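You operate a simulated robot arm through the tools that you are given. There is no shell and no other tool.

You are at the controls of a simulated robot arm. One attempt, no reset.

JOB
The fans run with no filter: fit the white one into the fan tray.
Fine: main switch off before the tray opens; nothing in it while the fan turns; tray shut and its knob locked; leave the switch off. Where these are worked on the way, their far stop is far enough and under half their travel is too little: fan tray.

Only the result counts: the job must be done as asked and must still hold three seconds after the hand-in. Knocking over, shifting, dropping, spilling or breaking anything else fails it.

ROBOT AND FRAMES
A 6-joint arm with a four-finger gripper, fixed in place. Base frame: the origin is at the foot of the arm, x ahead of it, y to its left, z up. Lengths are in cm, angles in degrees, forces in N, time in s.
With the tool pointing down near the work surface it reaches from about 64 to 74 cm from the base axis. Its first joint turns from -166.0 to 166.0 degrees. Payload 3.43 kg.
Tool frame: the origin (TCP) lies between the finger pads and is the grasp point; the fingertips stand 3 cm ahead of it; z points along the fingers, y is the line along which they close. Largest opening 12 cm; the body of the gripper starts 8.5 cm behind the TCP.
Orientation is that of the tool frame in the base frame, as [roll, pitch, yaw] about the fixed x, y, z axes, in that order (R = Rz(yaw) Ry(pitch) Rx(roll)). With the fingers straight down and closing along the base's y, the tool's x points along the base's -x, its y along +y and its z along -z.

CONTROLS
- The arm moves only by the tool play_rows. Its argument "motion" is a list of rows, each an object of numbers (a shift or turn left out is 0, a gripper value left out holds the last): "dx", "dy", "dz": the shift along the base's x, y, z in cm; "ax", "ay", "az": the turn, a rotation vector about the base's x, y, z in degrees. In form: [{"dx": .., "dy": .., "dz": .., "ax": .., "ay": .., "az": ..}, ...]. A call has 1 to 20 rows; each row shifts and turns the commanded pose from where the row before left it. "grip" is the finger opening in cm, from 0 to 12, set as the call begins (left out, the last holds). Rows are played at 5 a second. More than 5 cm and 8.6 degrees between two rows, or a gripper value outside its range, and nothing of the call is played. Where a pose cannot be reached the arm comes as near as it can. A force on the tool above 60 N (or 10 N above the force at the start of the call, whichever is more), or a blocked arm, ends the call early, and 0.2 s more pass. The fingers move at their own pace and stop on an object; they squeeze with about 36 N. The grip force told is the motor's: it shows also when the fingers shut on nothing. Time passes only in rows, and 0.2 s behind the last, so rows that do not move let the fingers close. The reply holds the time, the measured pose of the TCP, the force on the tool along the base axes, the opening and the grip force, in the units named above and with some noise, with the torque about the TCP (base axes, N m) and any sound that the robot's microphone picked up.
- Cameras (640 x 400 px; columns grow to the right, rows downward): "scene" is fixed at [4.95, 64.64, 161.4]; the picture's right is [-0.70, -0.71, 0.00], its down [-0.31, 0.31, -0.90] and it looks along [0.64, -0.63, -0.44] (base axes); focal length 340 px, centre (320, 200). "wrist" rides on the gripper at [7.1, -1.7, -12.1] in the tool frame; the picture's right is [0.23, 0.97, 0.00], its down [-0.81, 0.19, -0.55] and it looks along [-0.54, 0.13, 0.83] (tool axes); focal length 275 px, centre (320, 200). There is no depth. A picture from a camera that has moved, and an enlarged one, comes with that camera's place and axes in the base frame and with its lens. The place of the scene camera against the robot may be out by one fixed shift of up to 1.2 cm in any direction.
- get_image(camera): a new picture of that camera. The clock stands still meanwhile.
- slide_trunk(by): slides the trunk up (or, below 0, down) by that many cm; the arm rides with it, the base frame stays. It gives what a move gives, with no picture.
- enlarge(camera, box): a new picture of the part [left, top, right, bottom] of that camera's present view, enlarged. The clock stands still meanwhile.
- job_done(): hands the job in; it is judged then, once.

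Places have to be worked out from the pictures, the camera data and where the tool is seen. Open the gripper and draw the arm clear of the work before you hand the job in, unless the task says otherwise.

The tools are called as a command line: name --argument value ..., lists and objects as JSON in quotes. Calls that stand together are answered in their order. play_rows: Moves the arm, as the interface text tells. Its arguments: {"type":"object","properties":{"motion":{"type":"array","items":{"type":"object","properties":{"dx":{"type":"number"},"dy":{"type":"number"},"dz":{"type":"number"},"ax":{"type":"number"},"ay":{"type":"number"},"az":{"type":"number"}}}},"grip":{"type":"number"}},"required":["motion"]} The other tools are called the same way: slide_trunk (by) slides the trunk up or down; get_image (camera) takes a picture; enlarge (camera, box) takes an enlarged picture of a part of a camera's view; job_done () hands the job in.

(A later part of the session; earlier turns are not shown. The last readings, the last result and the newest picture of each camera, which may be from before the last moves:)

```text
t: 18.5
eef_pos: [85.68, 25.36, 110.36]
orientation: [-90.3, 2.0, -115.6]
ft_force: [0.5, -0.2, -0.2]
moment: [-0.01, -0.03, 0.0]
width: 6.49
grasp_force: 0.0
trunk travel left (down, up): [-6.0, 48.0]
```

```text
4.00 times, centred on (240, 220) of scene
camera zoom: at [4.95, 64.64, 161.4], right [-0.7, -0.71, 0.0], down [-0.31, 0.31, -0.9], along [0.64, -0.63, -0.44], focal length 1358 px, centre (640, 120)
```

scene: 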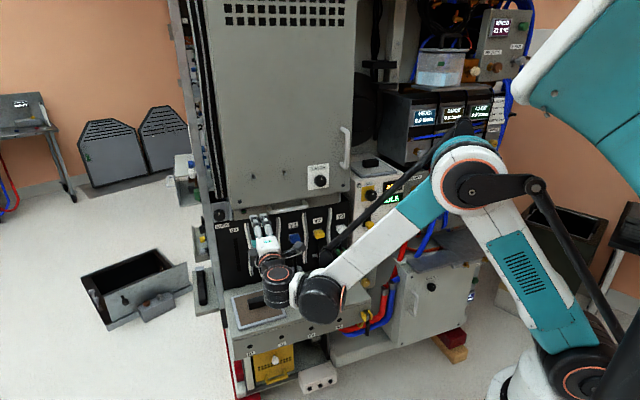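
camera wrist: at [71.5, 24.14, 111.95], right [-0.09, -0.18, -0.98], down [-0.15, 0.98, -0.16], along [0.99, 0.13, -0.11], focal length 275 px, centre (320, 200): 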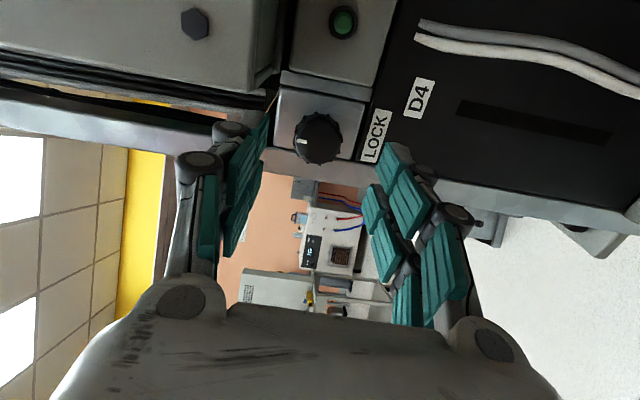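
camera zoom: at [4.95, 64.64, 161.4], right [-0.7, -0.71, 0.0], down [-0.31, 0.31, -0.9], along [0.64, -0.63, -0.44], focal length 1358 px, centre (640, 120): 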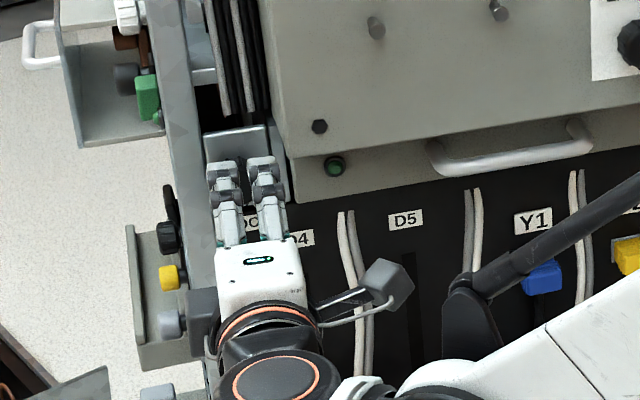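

Knob is 7.0 cm straight ahead. I advance 4.8 cm so the tips straddle it.

play_rows --motion '[{"dx": 2.16, "dy": -1.04, "dz": 0.2}, {"dx": 2.16, "dy": -1.04}, {}]'

get_image --camera "wrist"

enlarge --camera "scene" --box '[200, 180, 260, 230]'

```text
t: 19.3
eef_pos: [89.71, 23.36, 110.74]
orientation: [-90.2, 2.0, -115.5]
ft_force: [0.8, -0.4, -0.4]
moment: [-0.01, 0.01, 0.01]
width: 6.5
grasp_force: 0.1
trunk travel left (down, up): [-6.0, 48.0]
```

```text
taken
camera wrist: at [75.69, 22.09, 112.37], right [-0.09, -0.18, -0.98], down [-0.15, 0.98, -0.16], along [0.99, 0.13, -0.11], focal length 275 px, centre (320, 200)
```

wrist: 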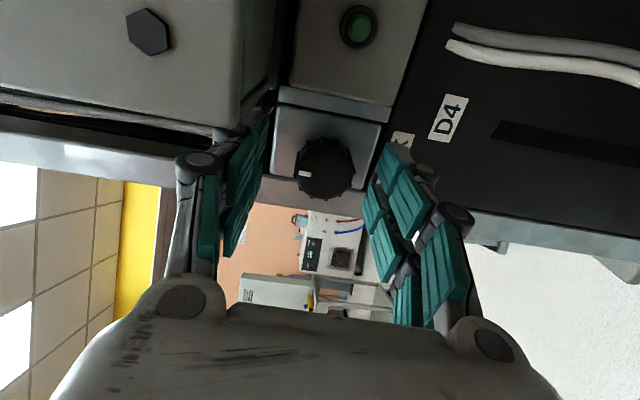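

```text
8.00 times, centred on (230, 205) of scene
camera zoom: at [4.95, 64.64, 161.4], right [-0.7, -0.71, 0.0], down [-0.31, 0.31, -0.9], along [0.64, -0.63, -0.44], focal length 2717 px, centre (1040, 160)
```

zoom: 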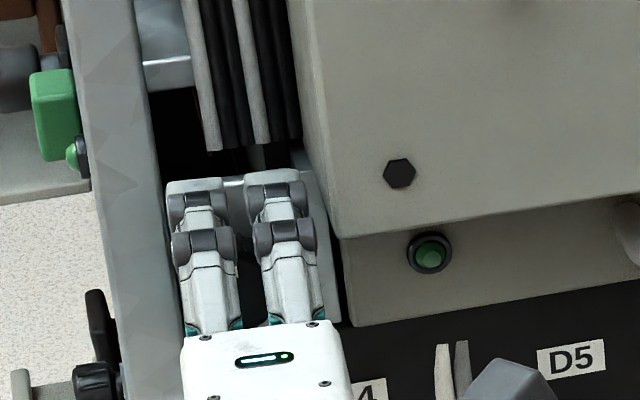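

I advance another 0.9 cm and close on the LOCK knob.

play_rows --motion '[{"dx": 0.81, "dy": -0.39}, {}]'

play_rows --motion '[{}, {}, {}]' --grip 2

get_image --camera "wrist"

```text
t: 19.9
eef_pos: [90.55, 22.96, 111.01]
orientation: [-90.2, 2.0, -115.5]
ft_force: [-0.3, -0.1, -0.1]
moment: [-0.01, -0.02, 0.0]
width: 6.47
grasp_force: 0.1
trunk travel left (down, up): [-6.0, 48.0]
```

```text
t: 20.7
eef_pos: [90.51, 23.2, 110.65]
orientation: [-90.3, 1.9, -115.5]
ft_force: [-6.6, 6.6, -30.2]
moment: [0.33, 0.94, 0.1]
width: 3.74
grasp_force: 15.2
trunk travel left (down, up): [-6.0, 48.0]
```

```text
taken
camera wrist: at [76.59, 21.83, 112.22], right [-0.09, -0.18, -0.98], down [-0.15, 0.98, -0.16], along [0.98, 0.13, -0.11], focal length 275 px, centre (320, 200)
```

wrist: 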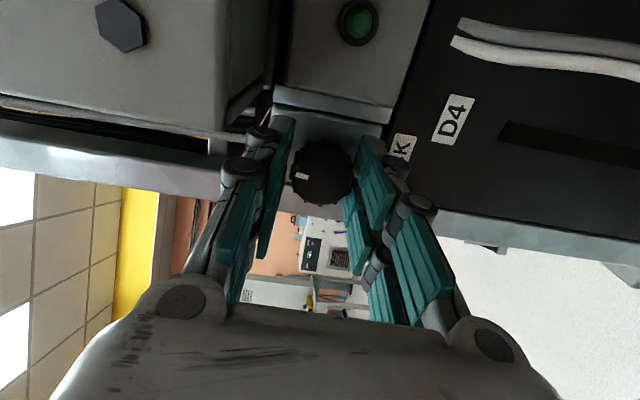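

Only the lower finger touches (force -30 N in z), so the knob is slightly below centre. I move down 0.3 cm with the grip command held.

play_rows --motion '[{"dz": -0.15}, {"dz": -0.15}, {}]'

get_image --camera "wrist"

```text
t: 21.5
eef_pos: [90.62, 23.0, 110.53]
orientation: [-90.2, 1.8, -115.6]
ft_force: [-9.1, 6.1, -26.4]
moment: [0.29, 0.89, 0.06]
width: 3.59
grasp_force: 13.3
trunk travel left (down, up): [-6.0, 48.0]
```

```text
taken
camera wrist: at [76.64, 21.68, 112.09], right [-0.09, -0.18, -0.98], down [-0.15, 0.98, -0.16], along [0.99, 0.13, -0.11], focal length 275 px, centre (320, 200)
```

wrist: 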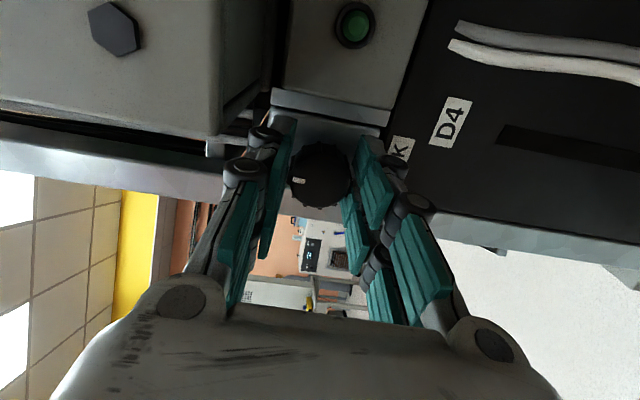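

Still one-sided; I continue down in small steps.

play_rows --motion '[{"dz": -0.15}, {"dz": -0.15}, {}]'

```text
t: 22.3
eef_pos: [90.6, 22.97, 110.4]
orientation: [-90.2, 1.9, -115.5]
ft_force: [4.5, 8.8, -3.1]
moment: [-0.03, 0.06, -0.87]
width: 3.48
grasp_force: 45.3
trunk travel left (down, up): [-6.0, 48.0]
```

Now it is gripped properly (3.48 cm, 45 N). I try a 16° clockwise turn and read the torque.

play_rows --motion '[{"ax": 4.51, "ay": -2.16}, {"ax": 4.51, "ay": -2.16}, {"ax": 4.51, "ay": -2.16}]'

enlarge --camera "wrist" --box '[230, 90, 410, 230]'

```text
t: 23.1
eef_pos: [90.81, 22.95, 110.45]
orientation: [-90.3, 17.1, -115.6]
ft_force: [-13.1, 6.1, -17.9]
moment: [0.29, 0.7, 0.08]
width: 3.46
grasp_force: 45.0
trunk travel left (down, up): [-6.0, 48.0]
```

```text
2.86 times, centred on (320, 160) of wrist
camera zoom: at [76.59, 21.56, 110.03], right [0.02, 0.06, -1.0], down [-0.14, 0.99, 0.06], along [0.99, 0.14, 0.03], focal length 786 px, centre (320, 314)
```

zoom: 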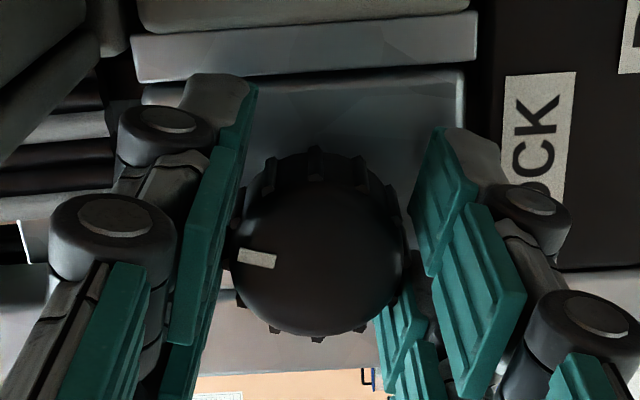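

The knob follows the gripper with no resisting torque, so clockwise is a free direction. I continue to about 90°.

play_rows --motion '[{"ax": 7.22, "ay": -3.45}, {"ax": 7.22, "ay": -3.45}, {"ax": 7.22, "ay": -3.45}, {"ax": 7.22, "ay": -3.45}, {"ax": 7.22, "ay": -3.45}]'

enlarge --camera "wrist" --box '[200, 60, 440, 240]'

```text
t: 24.3
eef_pos: [90.93, 23.21, 110.21]
orientation: [-90.3, 57.0, -115.6]
ft_force: [-3.3, 9.2, -28.0]
moment: [0.63, 1.57, 0.22]
width: 3.5
grasp_force: 45.5
trunk travel left (down, up): [-6.0, 48.0]
```

```text
2.22 times, centred on (320, 150) of wrist
camera zoom: at [77.57, 23.47, 105.33], right [0.29, 0.63, -0.72], down [-0.24, 0.78, 0.58], along [0.93, 0.0, 0.38], focal length 612 px, centre (320, 311)
```

zoom: 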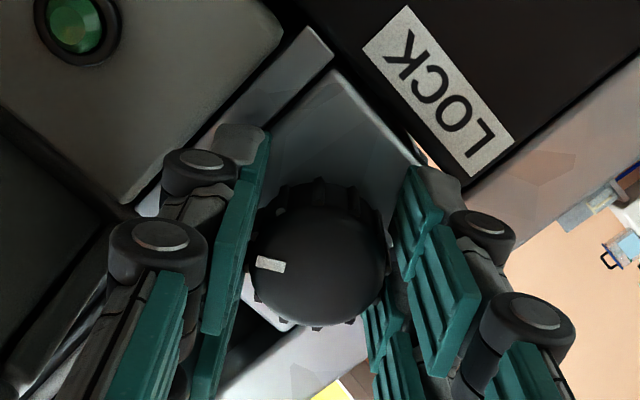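

Turning freely; a little side load (tool slightly high), so I ease down as I complete the turn.

play_rows --motion '[{"ax": 7.22, "ay": -3.45, "dz": -0.1}, {"ax": 7.22, "ay": -3.45, "dz": -0.1}, {"ax": 7.22, "ay": -3.45}, {"ax": 7.22, "ay": -3.45}, {}]'

enlarge --camera "wrist" --box '[200, 60, 440, 240]'

```text
t: 25.5
eef_pos: [90.87, 23.16, 110.16]
orientation: [-91.4, 88.9, -116.5]
ft_force: [28.2, 21.9, 7.8]
moment: [-0.42, -0.1, 0.76]
width: 3.51
grasp_force: 45.0
trunk travel left (down, up): [-6.0, 48.0]
```

```text
2.22 times, centred on (320, 150) of wrist
camera zoom: at [79.1, 26.68, 103.17], right [0.41, 0.88, -0.25], down [-0.41, 0.42, 0.81], along [0.81, -0.23, 0.54], focal length 612 px, centre (320, 311)
```

zoom: 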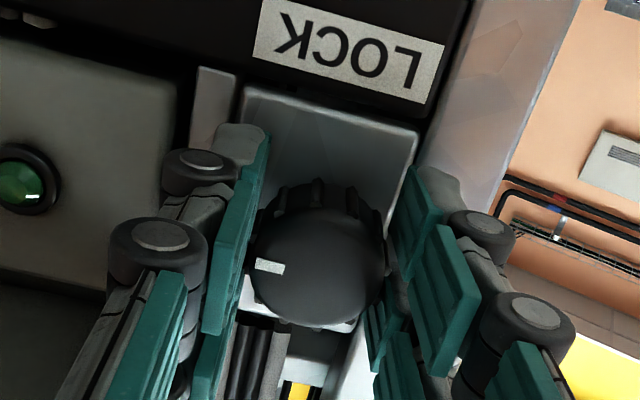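

Tick now points to 3 o'clock. I relieve the side load and turn a few more degrees to make sure it's at its stop.

play_rows --motion '[{"dx": 0.09, "dy": 0.18}, {"ax": 3.6, "ay": -1.72, "dx": 0.04, "dy": 0.09}, {"ax": 3.6, "ay": -1.72}]'

enlarge --camera "wrist" --box '[200, 60, 440, 240]'

```text
t: 26.3
eef_pos: [90.86, 23.36, 110.01]
orientation: [91.2, 83.1, 65.9]
ft_force: [15.4, 11.3, -4.5]
moment: [-0.57, 0.58, 1.06]
width: 3.5
grasp_force: 44.9
trunk travel left (down, up): [-6.0, 48.0]
```

```text
2.22 times, centred on (320, 150) of wrist
camera zoom: at [79.55, 27.75, 102.85], right [0.43, 0.9, -0.11], down [-0.46, 0.32, 0.83], along [0.78, -0.3, 0.55], focal length 612 px, centre (320, 311)
```

zoom: 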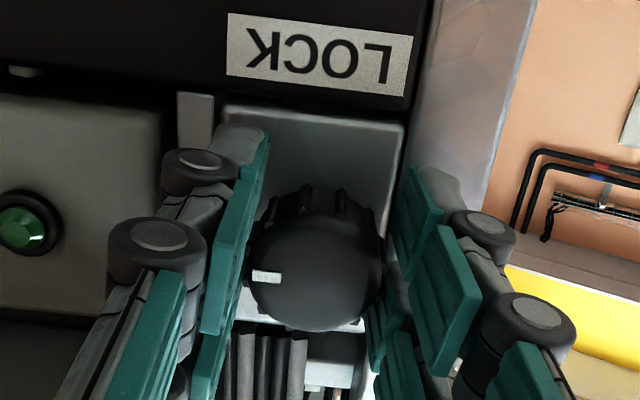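

The knob is at its stop (torque rising, about 92°). I release it, back out and take a look.

play_rows --motion '[{}, {}, {"dx": -2.7, "dy": 1.3}, {"dx": -3.6, "dy": 1.7}, {"dx": -3.6, "dy": 1.7}]' --grip 6.5

get_image --camera "wrist"

enlarge --camera "scene" --box '[190, 160, 350, 260]'

```text
t: 27.5
eef_pos: [80.49, 27.74, 110.44]
orientation: [90.3, 83.0, 64.9]
ft_force: [0.4, 0.7, -0.7]
moment: [0.01, 0.01, -0.04]
width: 6.52
grasp_force: 0.2
trunk travel left (down, up): [-6.0, 48.0]
```

```text
taken
camera wrist: at [69.28, 32.2, 103.2], right [0.43, 0.9, -0.11], down [-0.46, 0.32, 0.83], along [0.78, -0.3, 0.55], focal length 275 px, centre (320, 200)
```

wrist: 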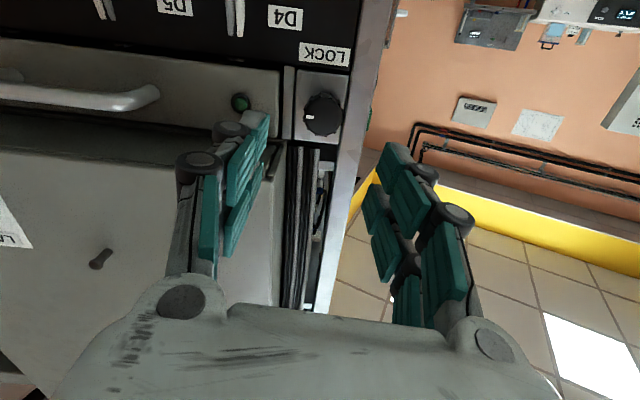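

```text
4.00 times, centred on (270, 210) of scene
camera zoom: at [4.95, 64.64, 161.4], right [-0.7, -0.71, 0.0], down [-0.31, 0.31, -0.9], along [0.64, -0.63, -0.44], focal length 1358 px, centre (520, 160)
```

zoom: 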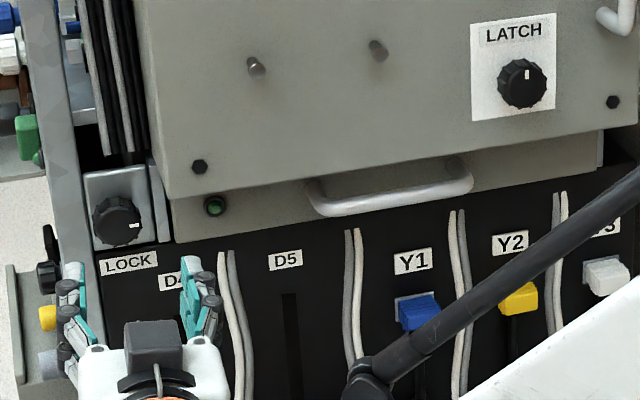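

LOCK tick is at 3 o'clock. I now rotate the tool back so the fingers close vertically, while shifting about 22 cm right to be in front of the tray handle.

play_rows --motion '[{"dx": -0.79, "dy": -1.65, "ax": -7.3, "ay": 3.5}, {"dx": -0.79, "dy": -1.65, "ax": -7.3, "ay": 3.5}, {"dx": -0.79, "dy": -1.65, "ax": -7.3, "ay": 3.5}, {"dx": -0.79, "dy": -1.65, "ax": -7.3, "ay": 3.5}, {"dx": -0.79, "dy": -1.65, "ax": -7.3, "ay": 3.5}, {"dx": -0.79, "dy": -1.65, "ax": -7.3, "ay": 3.5}, {"dx": -0.79, "dy": -1.65, "ax": -7.3, "ay": 3.5}, {"dx": -0.79, "dy": -1.65, "ax": -7.3, "ay": 3.5}, {"dx": -0.79, "dy": -1.65, "ax": -7.3, "ay": 3.5}, {"dx": -0.79, "dy": -1.65, "ax": -7.3, "ay": 3.5}, {"dx": -0.79, "dy": -1.65, "ax": -7.3, "ay": 3.5}, {"dx": -0.79, "dy": -1.65, "ax": -7.3, "ay": 3.5}]'

get_image --camera "wrist"

get_image --camera "scene"

```text
t: 30.1
eef_pos: [71.12, 8.08, 110.29]
orientation: [-90.3, -0.3, -115.8]
ft_force: [-0.1, 0.0, 0.3]
moment: [-0.04, 0.0, -0.04]
width: 6.5
grasp_force: 0.1
trunk travel left (down, up): [-6.0, 48.0]
```

```text
taken
camera wrist: at [57.21, 6.88, 112.19], right [-0.11, -0.21, -0.97], down [-0.15, 0.97, -0.19], along [0.98, 0.12, -0.13], focal length 275 px, centre (320, 200)
```

wrist: 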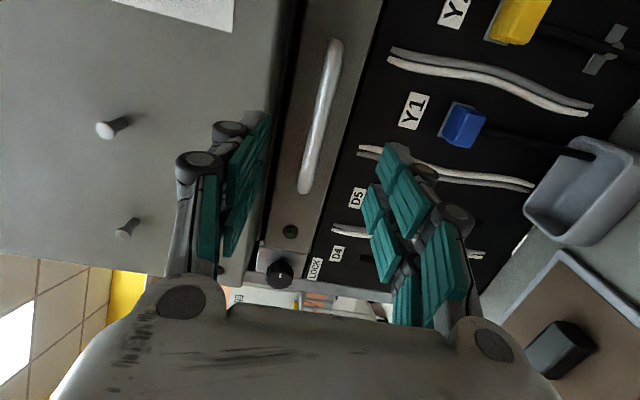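

```text
taken
```

scene: 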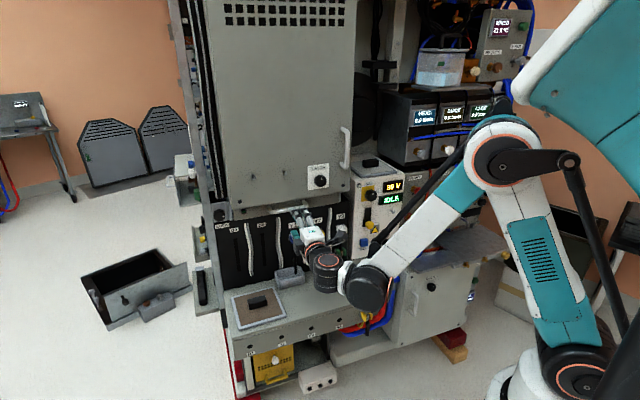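

Handle measured from (83.9, 9.3) to (78.4, -1.9) at z≈110.7, giving the rack normal (-0.897, 0.441). I narrow the fingers to 3.6 cm, centre on the bar and advance 5.5 cm.

play_rows --motion '[{"dx": 0.22, "dy": 0.44, "dz": 0.4, "az": -0.5}, {"dx": 2.47, "dy": -1.21}, {"dx": 2.47, "dy": -1.21}, {}]' --grip 3.6

get_image --camera "wrist"

enlarge --camera "scene" --box '[240, 180, 340, 250]'

```text
t: 31.1
eef_pos: [76.51, 5.99, 110.56]
orientation: [-90.3, -0.2, -116.2]
ft_force: [1.0, 0.1, -0.2]
moment: [-0.02, -0.02, 0.0]
width: 3.62
grasp_force: 0.1
trunk travel left (down, up): [-6.0, 48.0]
```

```text
taken
camera wrist: at [62.47, 4.93, 112.4], right [-0.11, -0.21, -0.97], down [-0.14, 0.97, -0.19], along [0.98, 0.12, -0.13], focal length 275 px, centre (320, 200)
```

wrist: 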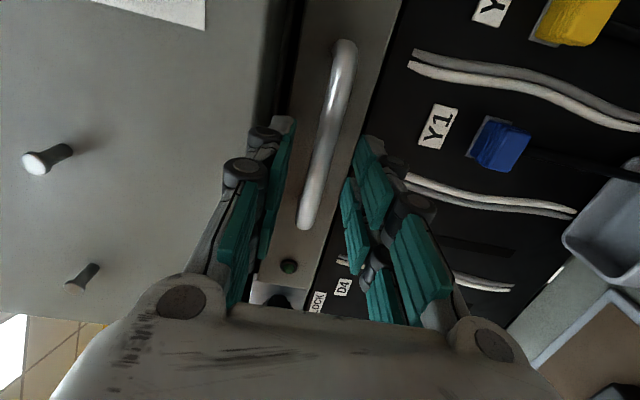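

```text
5.71 times, centred on (290, 215) of scene
camera zoom: at [4.95, 64.64, 161.4], right [-0.7, -0.71, 0.0], down [-0.31, 0.31, -0.9], along [0.64, -0.63, -0.44], focal length 1941 px, centre (491, 114)
```

zoom: 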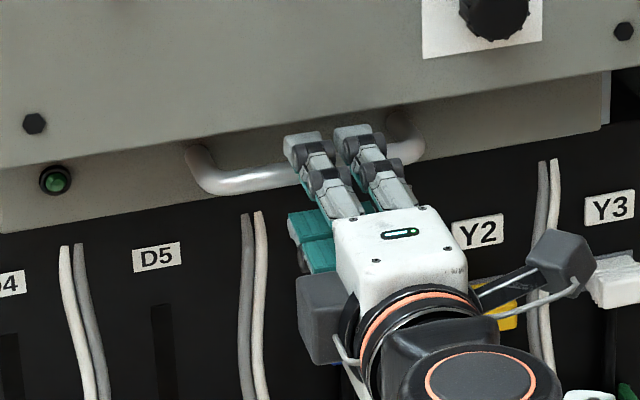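

Bar is centred vertically between the fingers (z≈110.7). I advance 3.8 cm and close.

play_rows --motion '[{"dx": 1.7, "dy": -0.84, "dz": 0.1}, {"dx": 1.7, "dy": -0.84}, {}]'

play_rows --motion '[{}, {}, {}]' --grip 0.3

get_image --camera "wrist"

enlarge --camera "scene" --box '[240, 180, 340, 250]'

```text
t: 31.9
eef_pos: [79.84, 4.55, 110.86]
orientation: [-90.2, -0.1, -116.1]
ft_force: [0.5, 0.3, -2.5]
moment: [0.03, -0.03, 0.0]
width: 3.46
grasp_force: 0.0
trunk travel left (down, up): [-6.0, 48.0]
```

```text
t: 32.7
eef_pos: [80.11, 4.45, 110.82]
orientation: [-90.4, -0.2, -116.2]
ft_force: [-7.4, 0.2, -28.8]
moment: [0.32, 0.15, -0.29]
width: 1.94
grasp_force: 14.0
trunk travel left (down, up): [-6.0, 48.0]
```

```text
taken
camera wrist: at [66.0, 3.33, 112.55], right [-0.11, -0.21, -0.97], down [-0.14, 0.97, -0.19], along [0.98, 0.12, -0.13], focal length 275 px, centre (320, 200)
```

wrist: 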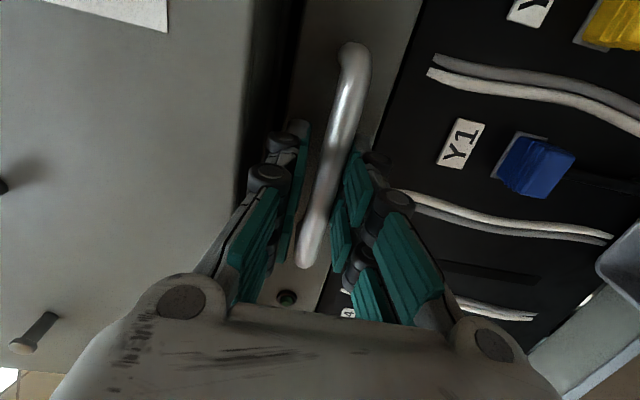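

```text
5.71 times, centred on (290, 215) of scene
camera zoom: at [4.95, 64.64, 161.4], right [-0.7, -0.71, 0.0], down [-0.31, 0.31, -0.9], along [0.64, -0.63, -0.44], focal length 1941 px, centre (491, 114)
```

zoom: 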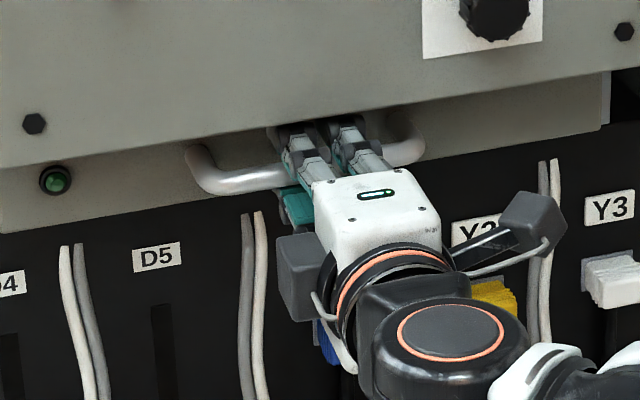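

Same pattern as before: only the lower finger touches. I lower the tool in small steps until the grip is symmetric.

play_rows --motion '[{"dz": -0.2}, {"dz": -0.2}, {}]'

play_rows --motion '[{"dz": -0.15}, {}]'

```text
t: 33.5
eef_pos: [80.1, 4.33, 110.37]
orientation: [-90.3, -0.1, -116.3]
ft_force: [3.8, -2.3, -10.5]
moment: [0.37, -0.11, -0.37]
width: 1.28
grasp_force: 44.9
trunk travel left (down, up): [-6.0, 48.0]
```

```text
t: 34.1
eef_pos: [79.96, 4.37, 110.37]
orientation: [-90.3, -0.1, -116.2]
ft_force: [5.3, -0.3, 4.4]
moment: [0.33, -0.2, -0.69]
width: 1.27
grasp_force: 45.5
trunk travel left (down, up): [-6.0, 48.0]
```

The bar is held firmly (1.27 cm, 45 N). I pull gently 2 cm along the normal to test that the tray is free.

play_rows --motion '[{"dx": -0.9, "dy": 0.44}, {"dx": -0.9, "dy": 0.44}]'

enlarge --camera "scene" --box '[200, 180, 340, 260]'

```text
t: 34.7
eef_pos: [78.19, 5.2, 110.4]
orientation: [-90.4, 0.0, -116.2]
ft_force: [-1.9, -3.8, -6.4]
moment: [0.19, -0.01, 0.97]
width: 1.27
grasp_force: 44.7
trunk travel left (down, up): [-6.0, 48.0]
```

```text
4.57 times, centred on (270, 220) of scene
camera zoom: at [4.95, 64.64, 161.4], right [-0.7, -0.71, 0.0], down [-0.31, 0.31, -0.9], along [0.64, -0.63, -0.44], focal length 1552 px, centre (549, 109)
```

zoom: 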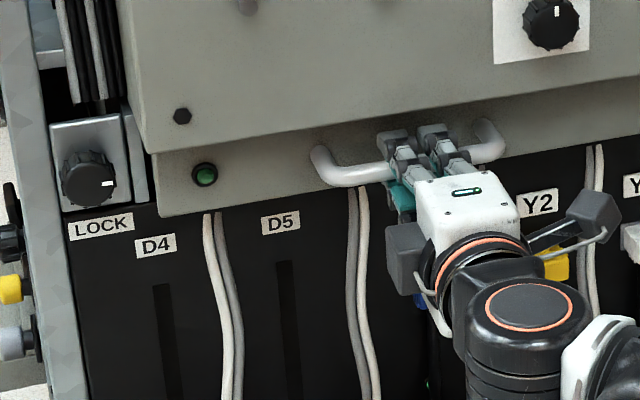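

The tray slides freely. I keep pulling along the normal in small rows until it reaches its stop.

play_rows --motion '[{"dx": -1.35, "dy": 0.66}, {"dx": -1.35, "dy": 0.66}, {"dx": -1.35, "dy": 0.66}, {"dx": -1.35, "dy": 0.66}, {"dx": -1.35, "dy": 0.66}, {"dx": -1.35, "dy": 0.66}]'

get_image --camera "wrist"

enlarge --camera "scene" --box '[200, 160, 360, 280]'

```text
t: 36.1
eef_pos: [69.94, 8.89, 110.29]
orientation: [-90.3, 0.1, -116.5]
ft_force: [-12.2, -26.6, 2.9]
moment: [-0.02, -0.03, -0.37]
width: 1.32
grasp_force: 45.4
trunk travel left (down, up): [-6.0, 48.0]
```

```text
taken
camera wrist: at [55.95, 7.81, 112.18], right [-0.11, -0.2, -0.97], down [-0.14, 0.97, -0.19], along [0.98, 0.11, -0.13], focal length 275 px, centre (320, 200)
```

wrist: 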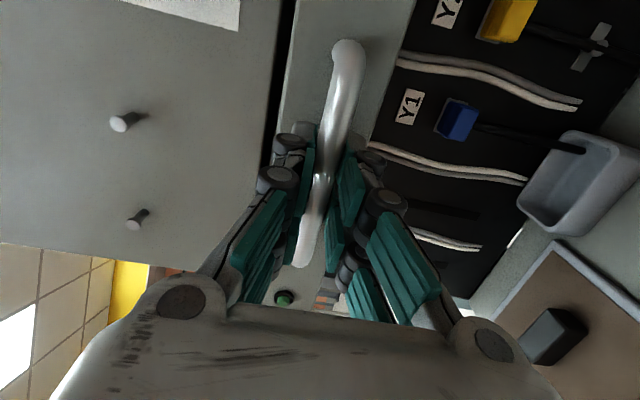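

```text
3.33 times, centred on (280, 220) of scene
camera zoom: at [4.95, 64.64, 161.4], right [-0.7, -0.71, 0.0], down [-0.31, 0.31, -0.9], along [0.64, -0.63, -0.44], focal length 1132 px, centre (453, 133)
```

zoom: 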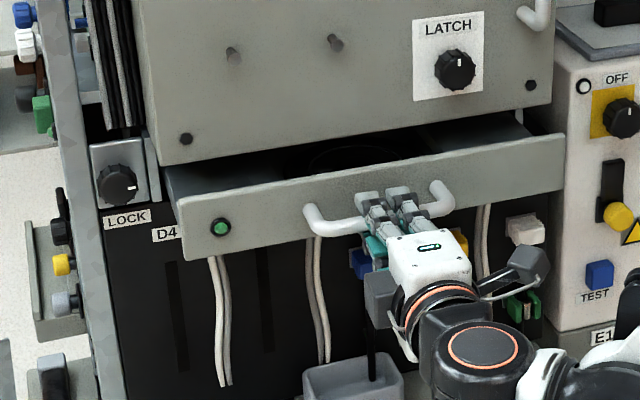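

The tray is coming out; the side load shows the true rail direction is (-0.912, 0.411). I correct for that and pull on.

play_rows --motion '[{"dx": -1.3, "dy": 0.35}, {"dx": -1.37, "dy": 0.61}, {"dx": -1.37, "dy": 0.61}, {"dx": -1.37, "dy": 0.61}, {"dx": -1.37, "dy": 0.61}]'

enlarge --camera "scene" --box '[200, 160, 360, 280]'

```text
t: 37.3
eef_pos: [63.17, 11.88, 110.35]
orientation: [-90.2, -0.1, -116.0]
ft_force: [-6.2, -12.6, 14.3]
moment: [0.04, -0.12, 0.37]
width: 1.3
grasp_force: 45.1
trunk travel left (down, up): [-6.0, 48.0]
```

```text
3.33 times, centred on (280, 220) of scene
camera zoom: at [4.95, 64.64, 161.4], right [-0.7, -0.71, 0.0], down [-0.31, 0.31, -0.9], along [0.64, -0.63, -0.44], focal length 1132 px, centre (453, 133)
```

zoom: 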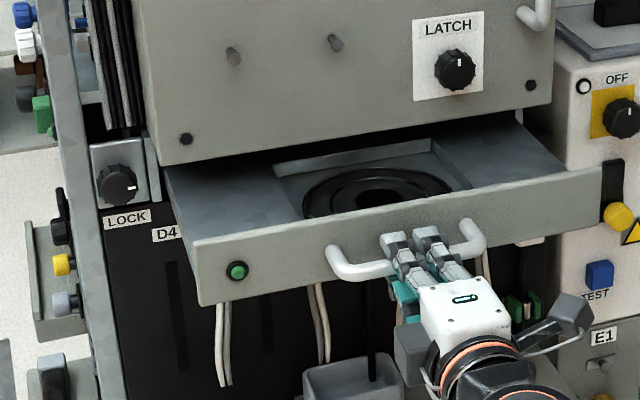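

The fan well with its square recess is appearing, 18 cm out so far. I keep pulling toward the stop.

play_rows --motion '[{"dx": -1.4, "dy": 0.5}, {"dx": -1.37, "dy": 0.61}, {"dx": -1.37, "dy": 0.61}, {"dx": -1.37, "dy": 0.61}]'

enlarge --camera "scene" --box '[200, 160, 360, 280]'

```text
t: 38.3
eef_pos: [57.68, 14.25, 110.31]
orientation: [-90.2, 0.0, -116.2]
ft_force: [-5.9, -9.4, 14.2]
moment: [0.14, -0.16, 0.45]
width: 1.28
grasp_force: 44.7
trunk travel left (down, up): [-6.0, 48.0]
```

```text
3.33 times, centred on (280, 220) of scene
camera zoom: at [4.95, 64.64, 161.4], right [-0.7, -0.71, 0.0], down [-0.31, 0.31, -0.9], along [0.64, -0.63, -0.44], focal length 1132 px, centre (453, 133)
```

zoom: 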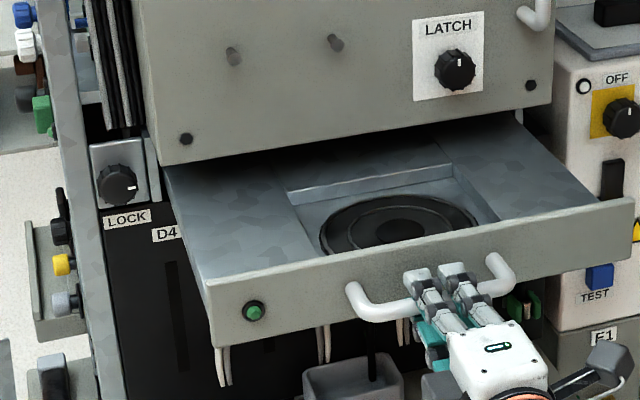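

24 cm out, the square recess is nearly fully exposed. I continue carefully for the end stop.

play_rows --motion '[{"dx": -1.4, "dy": 0.5}, {"dx": -1.37, "dy": 0.61}, {"dx": -1.37, "dy": 0.61}]'

enlarge --camera "scene" --box '[200, 160, 360, 280]'

```text
t: 39.1
eef_pos: [53.47, 16.11, 110.38]
orientation: [-90.3, -0.1, -116.0]
ft_force: [2.0, -0.3, 9.5]
moment: [0.16, -0.41, -0.39]
width: 1.38
grasp_force: 42.8
trunk travel left (down, up): [-6.0, 48.0]
```

```text
3.33 times, centred on (280, 220) of scene
camera zoom: at [4.95, 64.64, 161.4], right [-0.7, -0.71, 0.0], down [-0.31, 0.31, -0.9], along [0.64, -0.63, -0.44], focal length 1132 px, centre (453, 133)
```

zoom: 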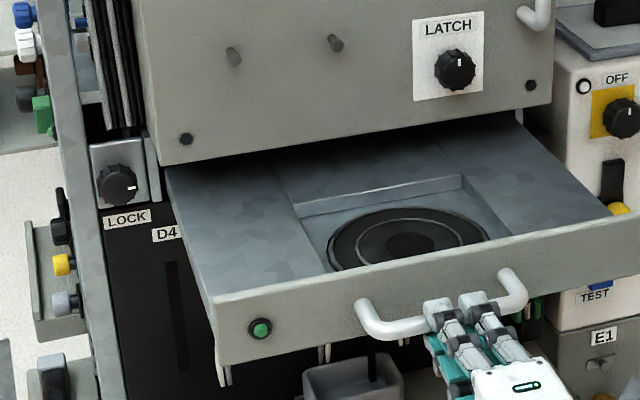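

I check the grip on the bar with the wrist camera, since the pull force dropped.

get_image --camera "wrist"

get_image --camera "scene"

```text
taken
camera wrist: at [39.46, 14.95, 112.21], right [-0.11, -0.21, -0.97], down [-0.14, 0.97, -0.19], along [0.98, 0.12, -0.13], focal length 275 px, centre (320, 200)
```

wrist: 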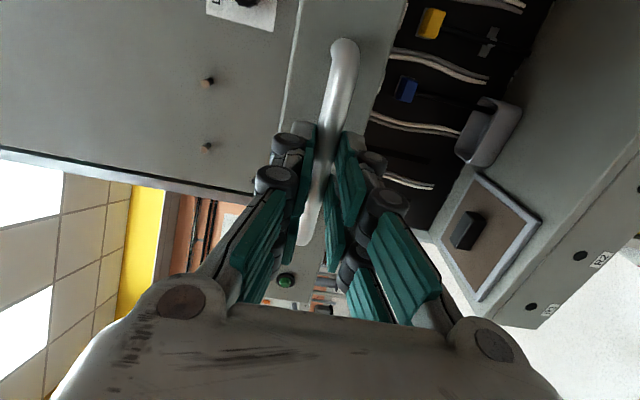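

```text
taken
```

scene: 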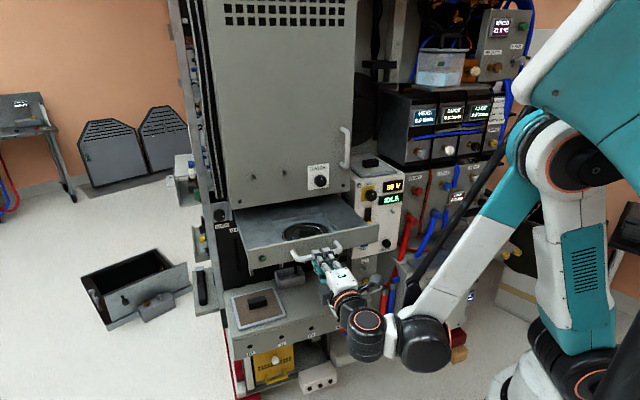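

The handle looks about 1.4 cm farther out in the fingers, so the tray reached its stop at roughly 27.5 cm and the fingers slipped a little. I open the gripper and back off 3.5 cm.

play_rows --motion '[{}, {}, {"dx": -1.6, "dy": 0.7}, {"dx": -1.6, "dy": 0.7}, {}]' --grip 4.5

get_image --camera "wrist"

enlarge --camera "scene" --box '[200, 160, 360, 280]'

```text
t: 40.3
eef_pos: [50.39, 17.31, 110.42]
orientation: [-90.3, -0.3, -116.2]
ft_force: [-0.2, -0.2, -0.6]
moment: [0.01, 0.05, 0.01]
width: 4.51
grasp_force: 0.0
trunk travel left (down, up): [-6.0, 48.0]
```

```text
taken
camera wrist: at [36.33, 16.19, 112.23], right [-0.11, -0.21, -0.97], down [-0.14, 0.97, -0.19], along [0.98, 0.11, -0.13], focal length 275 px, centre (320, 200)
```

wrist: 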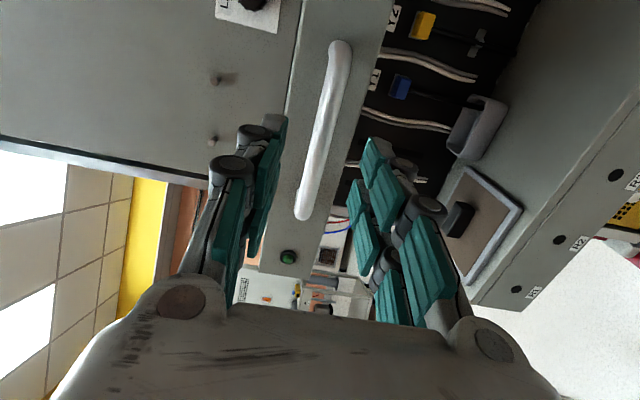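

```text
3.33 times, centred on (280, 220) of scene
camera zoom: at [4.95, 64.64, 161.4], right [-0.7, -0.71, 0.0], down [-0.31, 0.31, -0.9], along [0.64, -0.63, -0.44], focal length 1132 px, centre (453, 133)
```

zoom: 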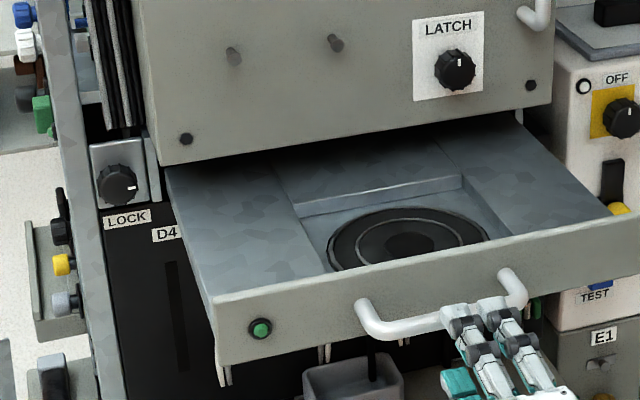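

Tray is fully out and I'm clear of the handle. I raise the trunk 25 cm and then reorient the tool to point down with its x-axis toward the robot.

slide_trunk --by 25

play_rows --motion '[{"ax": 7.3, "ay": -3.29}, {"ax": 7.3, "ay": -3.29}, {"ax": 7.3, "ay": -3.29}, {"ax": 7.3, "ay": -3.29}, {"ax": 7.3, "ay": -3.29}, {"ax": 7.3, "ay": -3.29}, {"ax": 7.3, "ay": -3.29}, {"ax": 7.3, "ay": -3.29}, {"ax": 7.3, "ay": -3.29}, {"ax": 7.3, "ay": -3.29}, {"ax": 7.3, "ay": -3.29}]' --grip 9

get_image --camera "scene"

```text
t: 42.9
eef_pos: [50.36, 17.28, 135.49]
orientation: [-90.3, -0.2, -116.2]
ft_force: [-0.1, -0.8, 1.2]
moment: [0.04, 0.0, -0.02]
width: 4.5
grasp_force: 0.0
trunk travel left (down, up): [-31.0, 23.0]
```

```text
t: 45.3
eef_pos: [50.28, 17.26, 135.38]
orientation: [-134.6, 87.3, -158.7]
ft_force: [-0.8, 0.4, 0.4]
moment: [0.01, 0.01, -0.02]
width: 9.0
grasp_force: 0.1
trunk travel left (down, up): [-31.0, 23.0]
```

```text
taken
```

scene: 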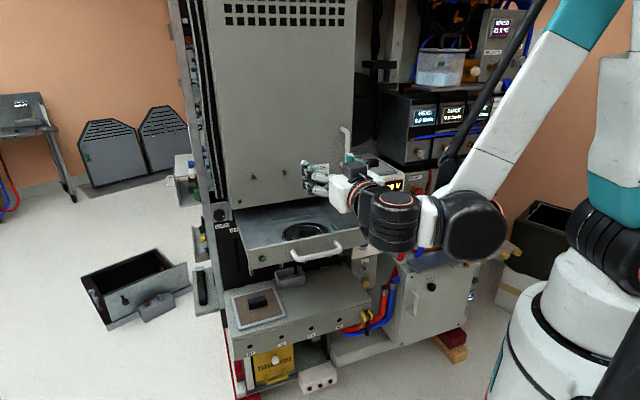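

Next I pitch the tool downward (about the rack's lateral axis) by 64° and look at the tray from above.

play_rows --motion '[{"ax": 3.29, "ay": 7.3}, {"ax": 3.29, "ay": 7.3}, {"ax": 3.29, "ay": 7.3}, {"ax": 3.29, "ay": 7.3}, {"ax": 3.29, "ay": 7.3}, {"ax": 3.29, "ay": 7.3}, {"ax": 3.29, "ay": 7.3}, {"ax": 3.29, "ay": 7.3}]'

get_image --camera "wrist"

get_image --camera "scene"

```text
t: 47.1
eef_pos: [50.36, 17.23, 135.29]
orientation: [-179.3, 23.9, 158.1]
ft_force: [-0.6, -0.1, -0.6]
moment: [0.03, 0.02, -0.04]
width: 9.0
grasp_force: 0.0
trunk travel left (down, up): [-31.0, 23.0]
```

```text
taken
camera wrist: at [39.08, 20.08, 143.55], right [0.17, 0.98, -0.1], down [0.56, -0.01, 0.83], along [0.81, -0.2, -0.55], focal length 275 px, centre (320, 200)
```

wrist: 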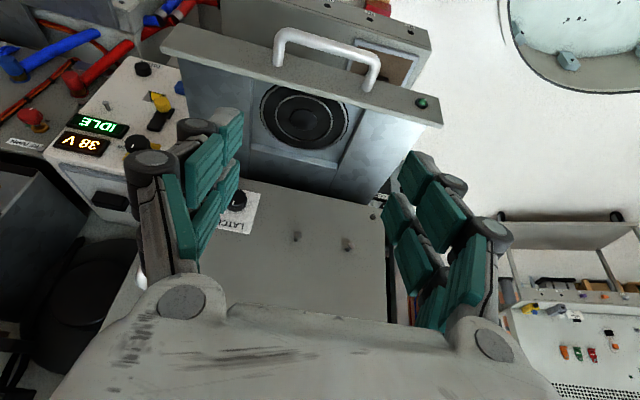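

```text
taken
```

scene: 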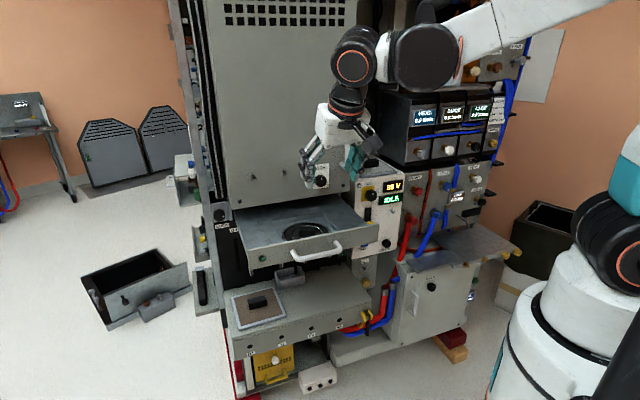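

The tray and fan are well visible; the voltage display has dropped to 38 V. I zoom in on the fan well and on the white filter.

enlarge --camera "wrist" --box '[150, 10, 450, 210]'

enlarge --camera "wrist" --box '[20, 50, 200, 230]'

enlarge --camera "scene" --box '[225, 180, 395, 290]'

enlarge --camera "scene" --box '[330, 130, 420, 200]'

```text
2.00 times, centred on (300, 110) of wrist
camera zoom: at [39.08, 20.08, 143.55], right [0.17, 0.98, -0.1], down [0.56, -0.01, 0.83], along [0.81, -0.2, -0.55], focal length 551 px, centre (360, 380)
```

zoom: 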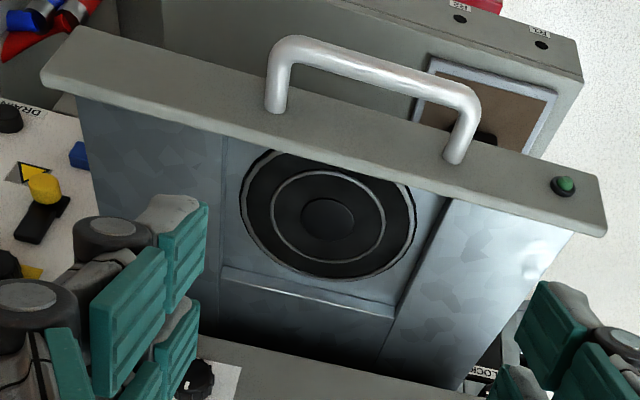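

```text
2.22 times, centred on (110, 140) of wrist
camera zoom: at [39.08, 20.08, 143.55], right [0.17, 0.98, -0.1], down [0.56, -0.01, 0.83], along [0.81, -0.2, -0.55], focal length 612 px, centre (787, 333)
```

zoom: 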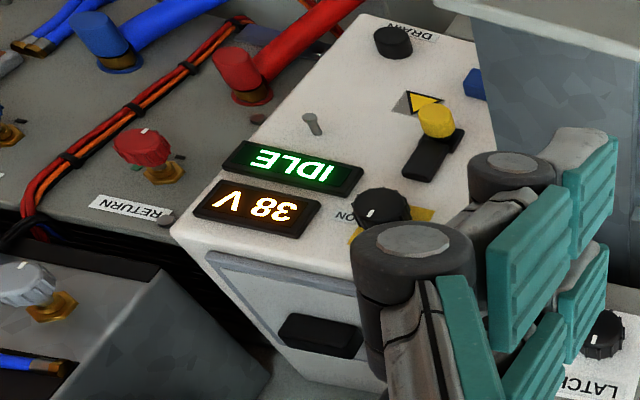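

```text
3.64 times, centred on (310, 235) of scene
camera zoom: at [4.95, 64.64, 161.4], right [-0.7, -0.71, 0.0], down [-0.31, 0.31, -0.9], along [0.64, -0.63, -0.44], focal length 1235 px, centre (356, 73)
```

zoom: 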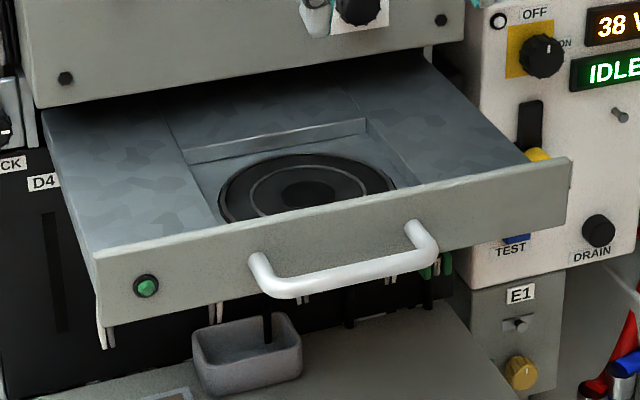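

```text
5.71 times, centred on (375, 165) of scene
camera zoom: at [4.95, 64.64, 161.4], right [-0.7, -0.71, 0.0], down [-0.31, 0.31, -0.9], along [0.64, -0.63, -0.44], focal length 1941 px, centre (6, 400)
```

zoom: 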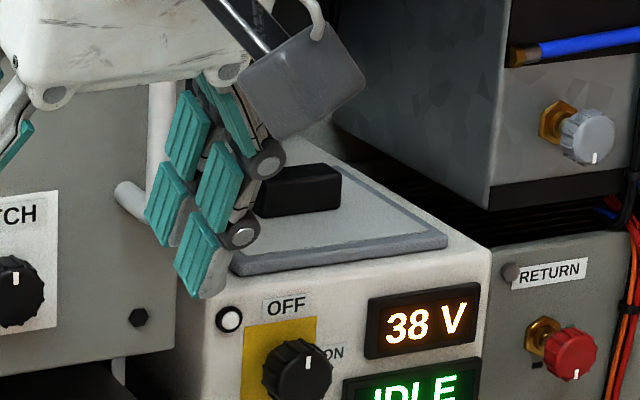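

The fan shows as smooth rings, so I can't yet tell whether it is still coasting. I enlarge it strongly to look for blades.

enlarge --camera "wrist" --box '[260, 75, 370, 160]'

enlarge --camera "scene" --box '[270, 210, 350, 260]'

```text
4.71 times, centred on (315, 118) of wrist
camera zoom: at [39.08, 20.08, 143.55], right [0.17, 0.98, -0.1], down [0.56, -0.01, 0.83], along [0.81, -0.2, -0.55], focal length 1295 px, centre (344, 588)
```

zoom: 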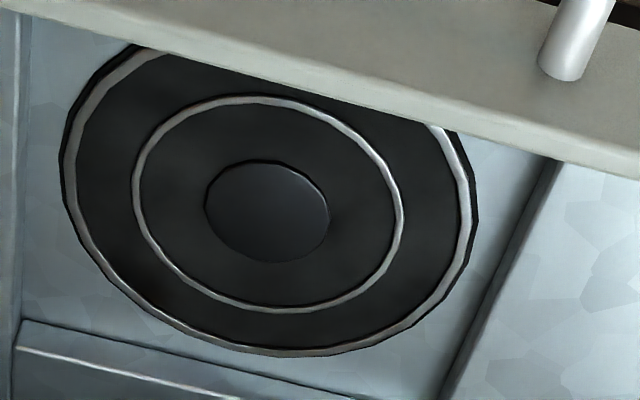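

```text
8.00 times, centred on (310, 235) of scene
camera zoom: at [4.95, 64.64, 161.4], right [-0.7, -0.71, 0.0], down [-0.31, 0.31, -0.9], along [0.64, -0.63, -0.44], focal length 2717 px, centre (400, -80)
```

zoom: 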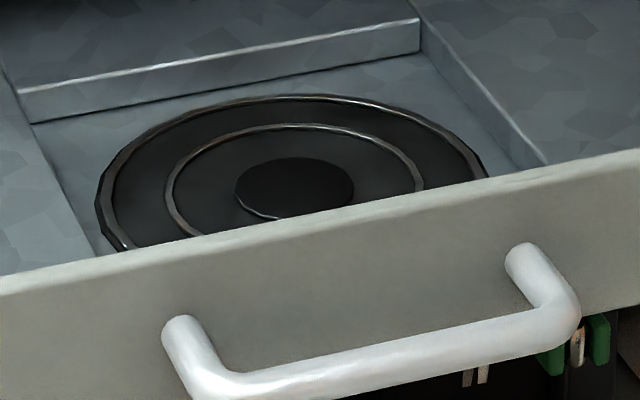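

I place the fan hub at (66.5, 9.3, 110) and the white filter's handle near (74.7, -30, 119). I move the tool, staying well outside the door handle, to look at the filter from closer.

play_rows --motion '[{"dx": 0.95, "dy": -4.65}, {"dx": 0.95, "dy": -4.65}, {"dx": 0.95, "dy": -4.65}, {"dx": 0.95, "dy": -4.65}, {"dx": 0.95, "dy": -4.65}, {"dx": 0.95, "dy": -4.65}, {"dx": 0.95, "dy": -4.65}, {"dx": 0.95, "dy": -4.65}]'

get_image --camera "wrist"

get_image --camera "scene"

```text
t: 48.9
eef_pos: [58.05, -20.03, 135.48]
orientation: [-179.3, 23.9, 158.0]
ft_force: [0.7, -0.7, 0.6]
moment: [0.01, 0.01, 0.02]
width: 8.99
grasp_force: 0.0
trunk travel left (down, up): [-31.0, 23.0]
```

```text
taken
camera wrist: at [46.74, -17.31, 143.61], right [0.17, 0.98, -0.1], down [0.55, -0.01, 0.83], along [0.81, -0.2, -0.54], focal length 275 px, centre (320, 200)
```

wrist: 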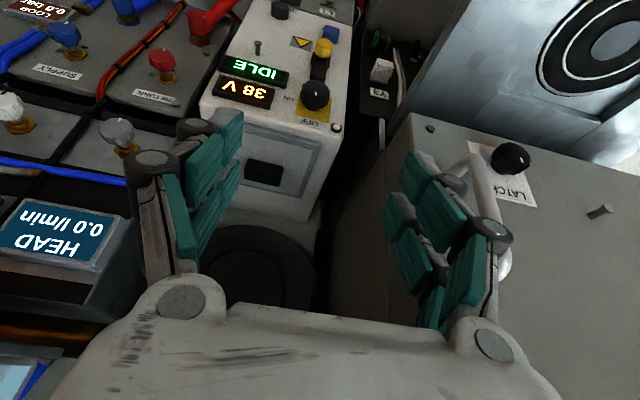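

```text
taken
```

scene: 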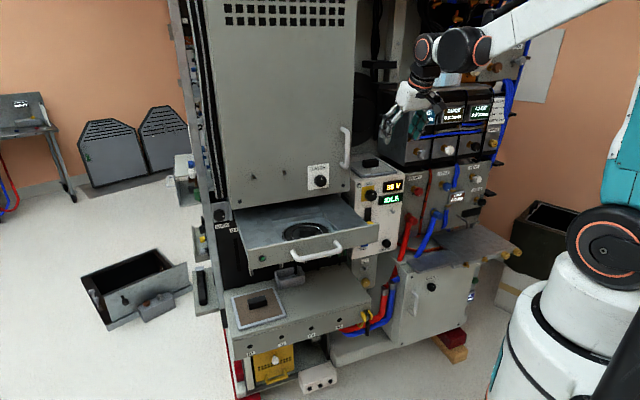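

I enlarge the white filter and the surrounding clearances.

enlarge --camera "wrist" --box '[190, 70, 370, 230]'

enlarge --camera "scene" --box '[335, 130, 425, 200]'

enlarge --camera "wrist" --box '[500, 0, 640, 120]'

```text
2.50 times, centred on (280, 150) of wrist
camera zoom: at [46.74, -17.31, 143.61], right [0.17, 0.98, -0.1], down [0.55, -0.01, 0.83], along [0.81, -0.2, -0.54], focal length 688 px, centre (420, 325)
```

zoom: 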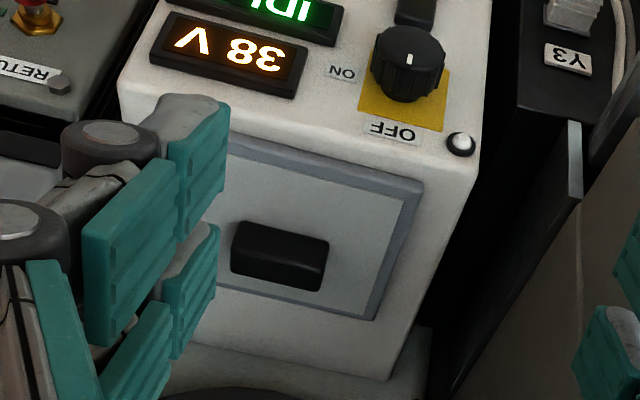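

```text
5.71 times, centred on (380, 165) of scene
camera zoom: at [4.95, 64.64, 161.4], right [-0.7, -0.71, 0.0], down [-0.31, 0.31, -0.9], along [0.64, -0.63, -0.44], focal length 1941 px, centre (-23, 400)
```

zoom: 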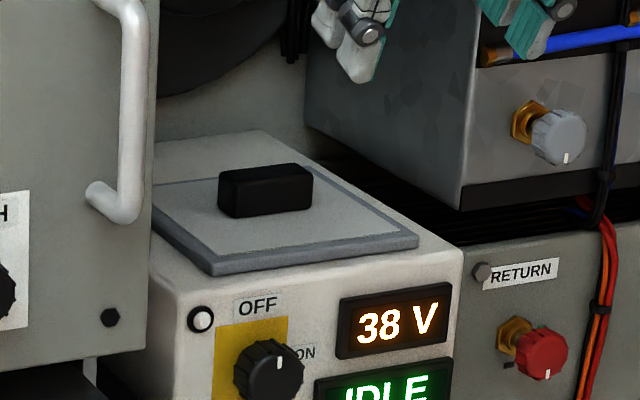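

```text
3.33 times, centred on (570, 60) of wrist
camera zoom: at [46.74, -17.31, 143.61], right [0.17, 0.98, -0.1], down [0.55, -0.01, 0.83], along [0.81, -0.2, -0.54], focal length 918 px, centre (-513, 667)
```

zoom: 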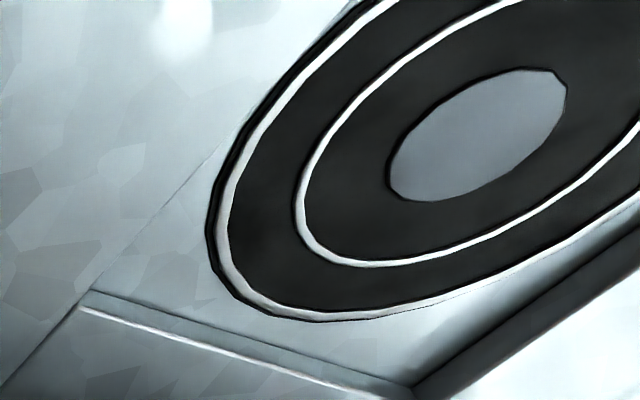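

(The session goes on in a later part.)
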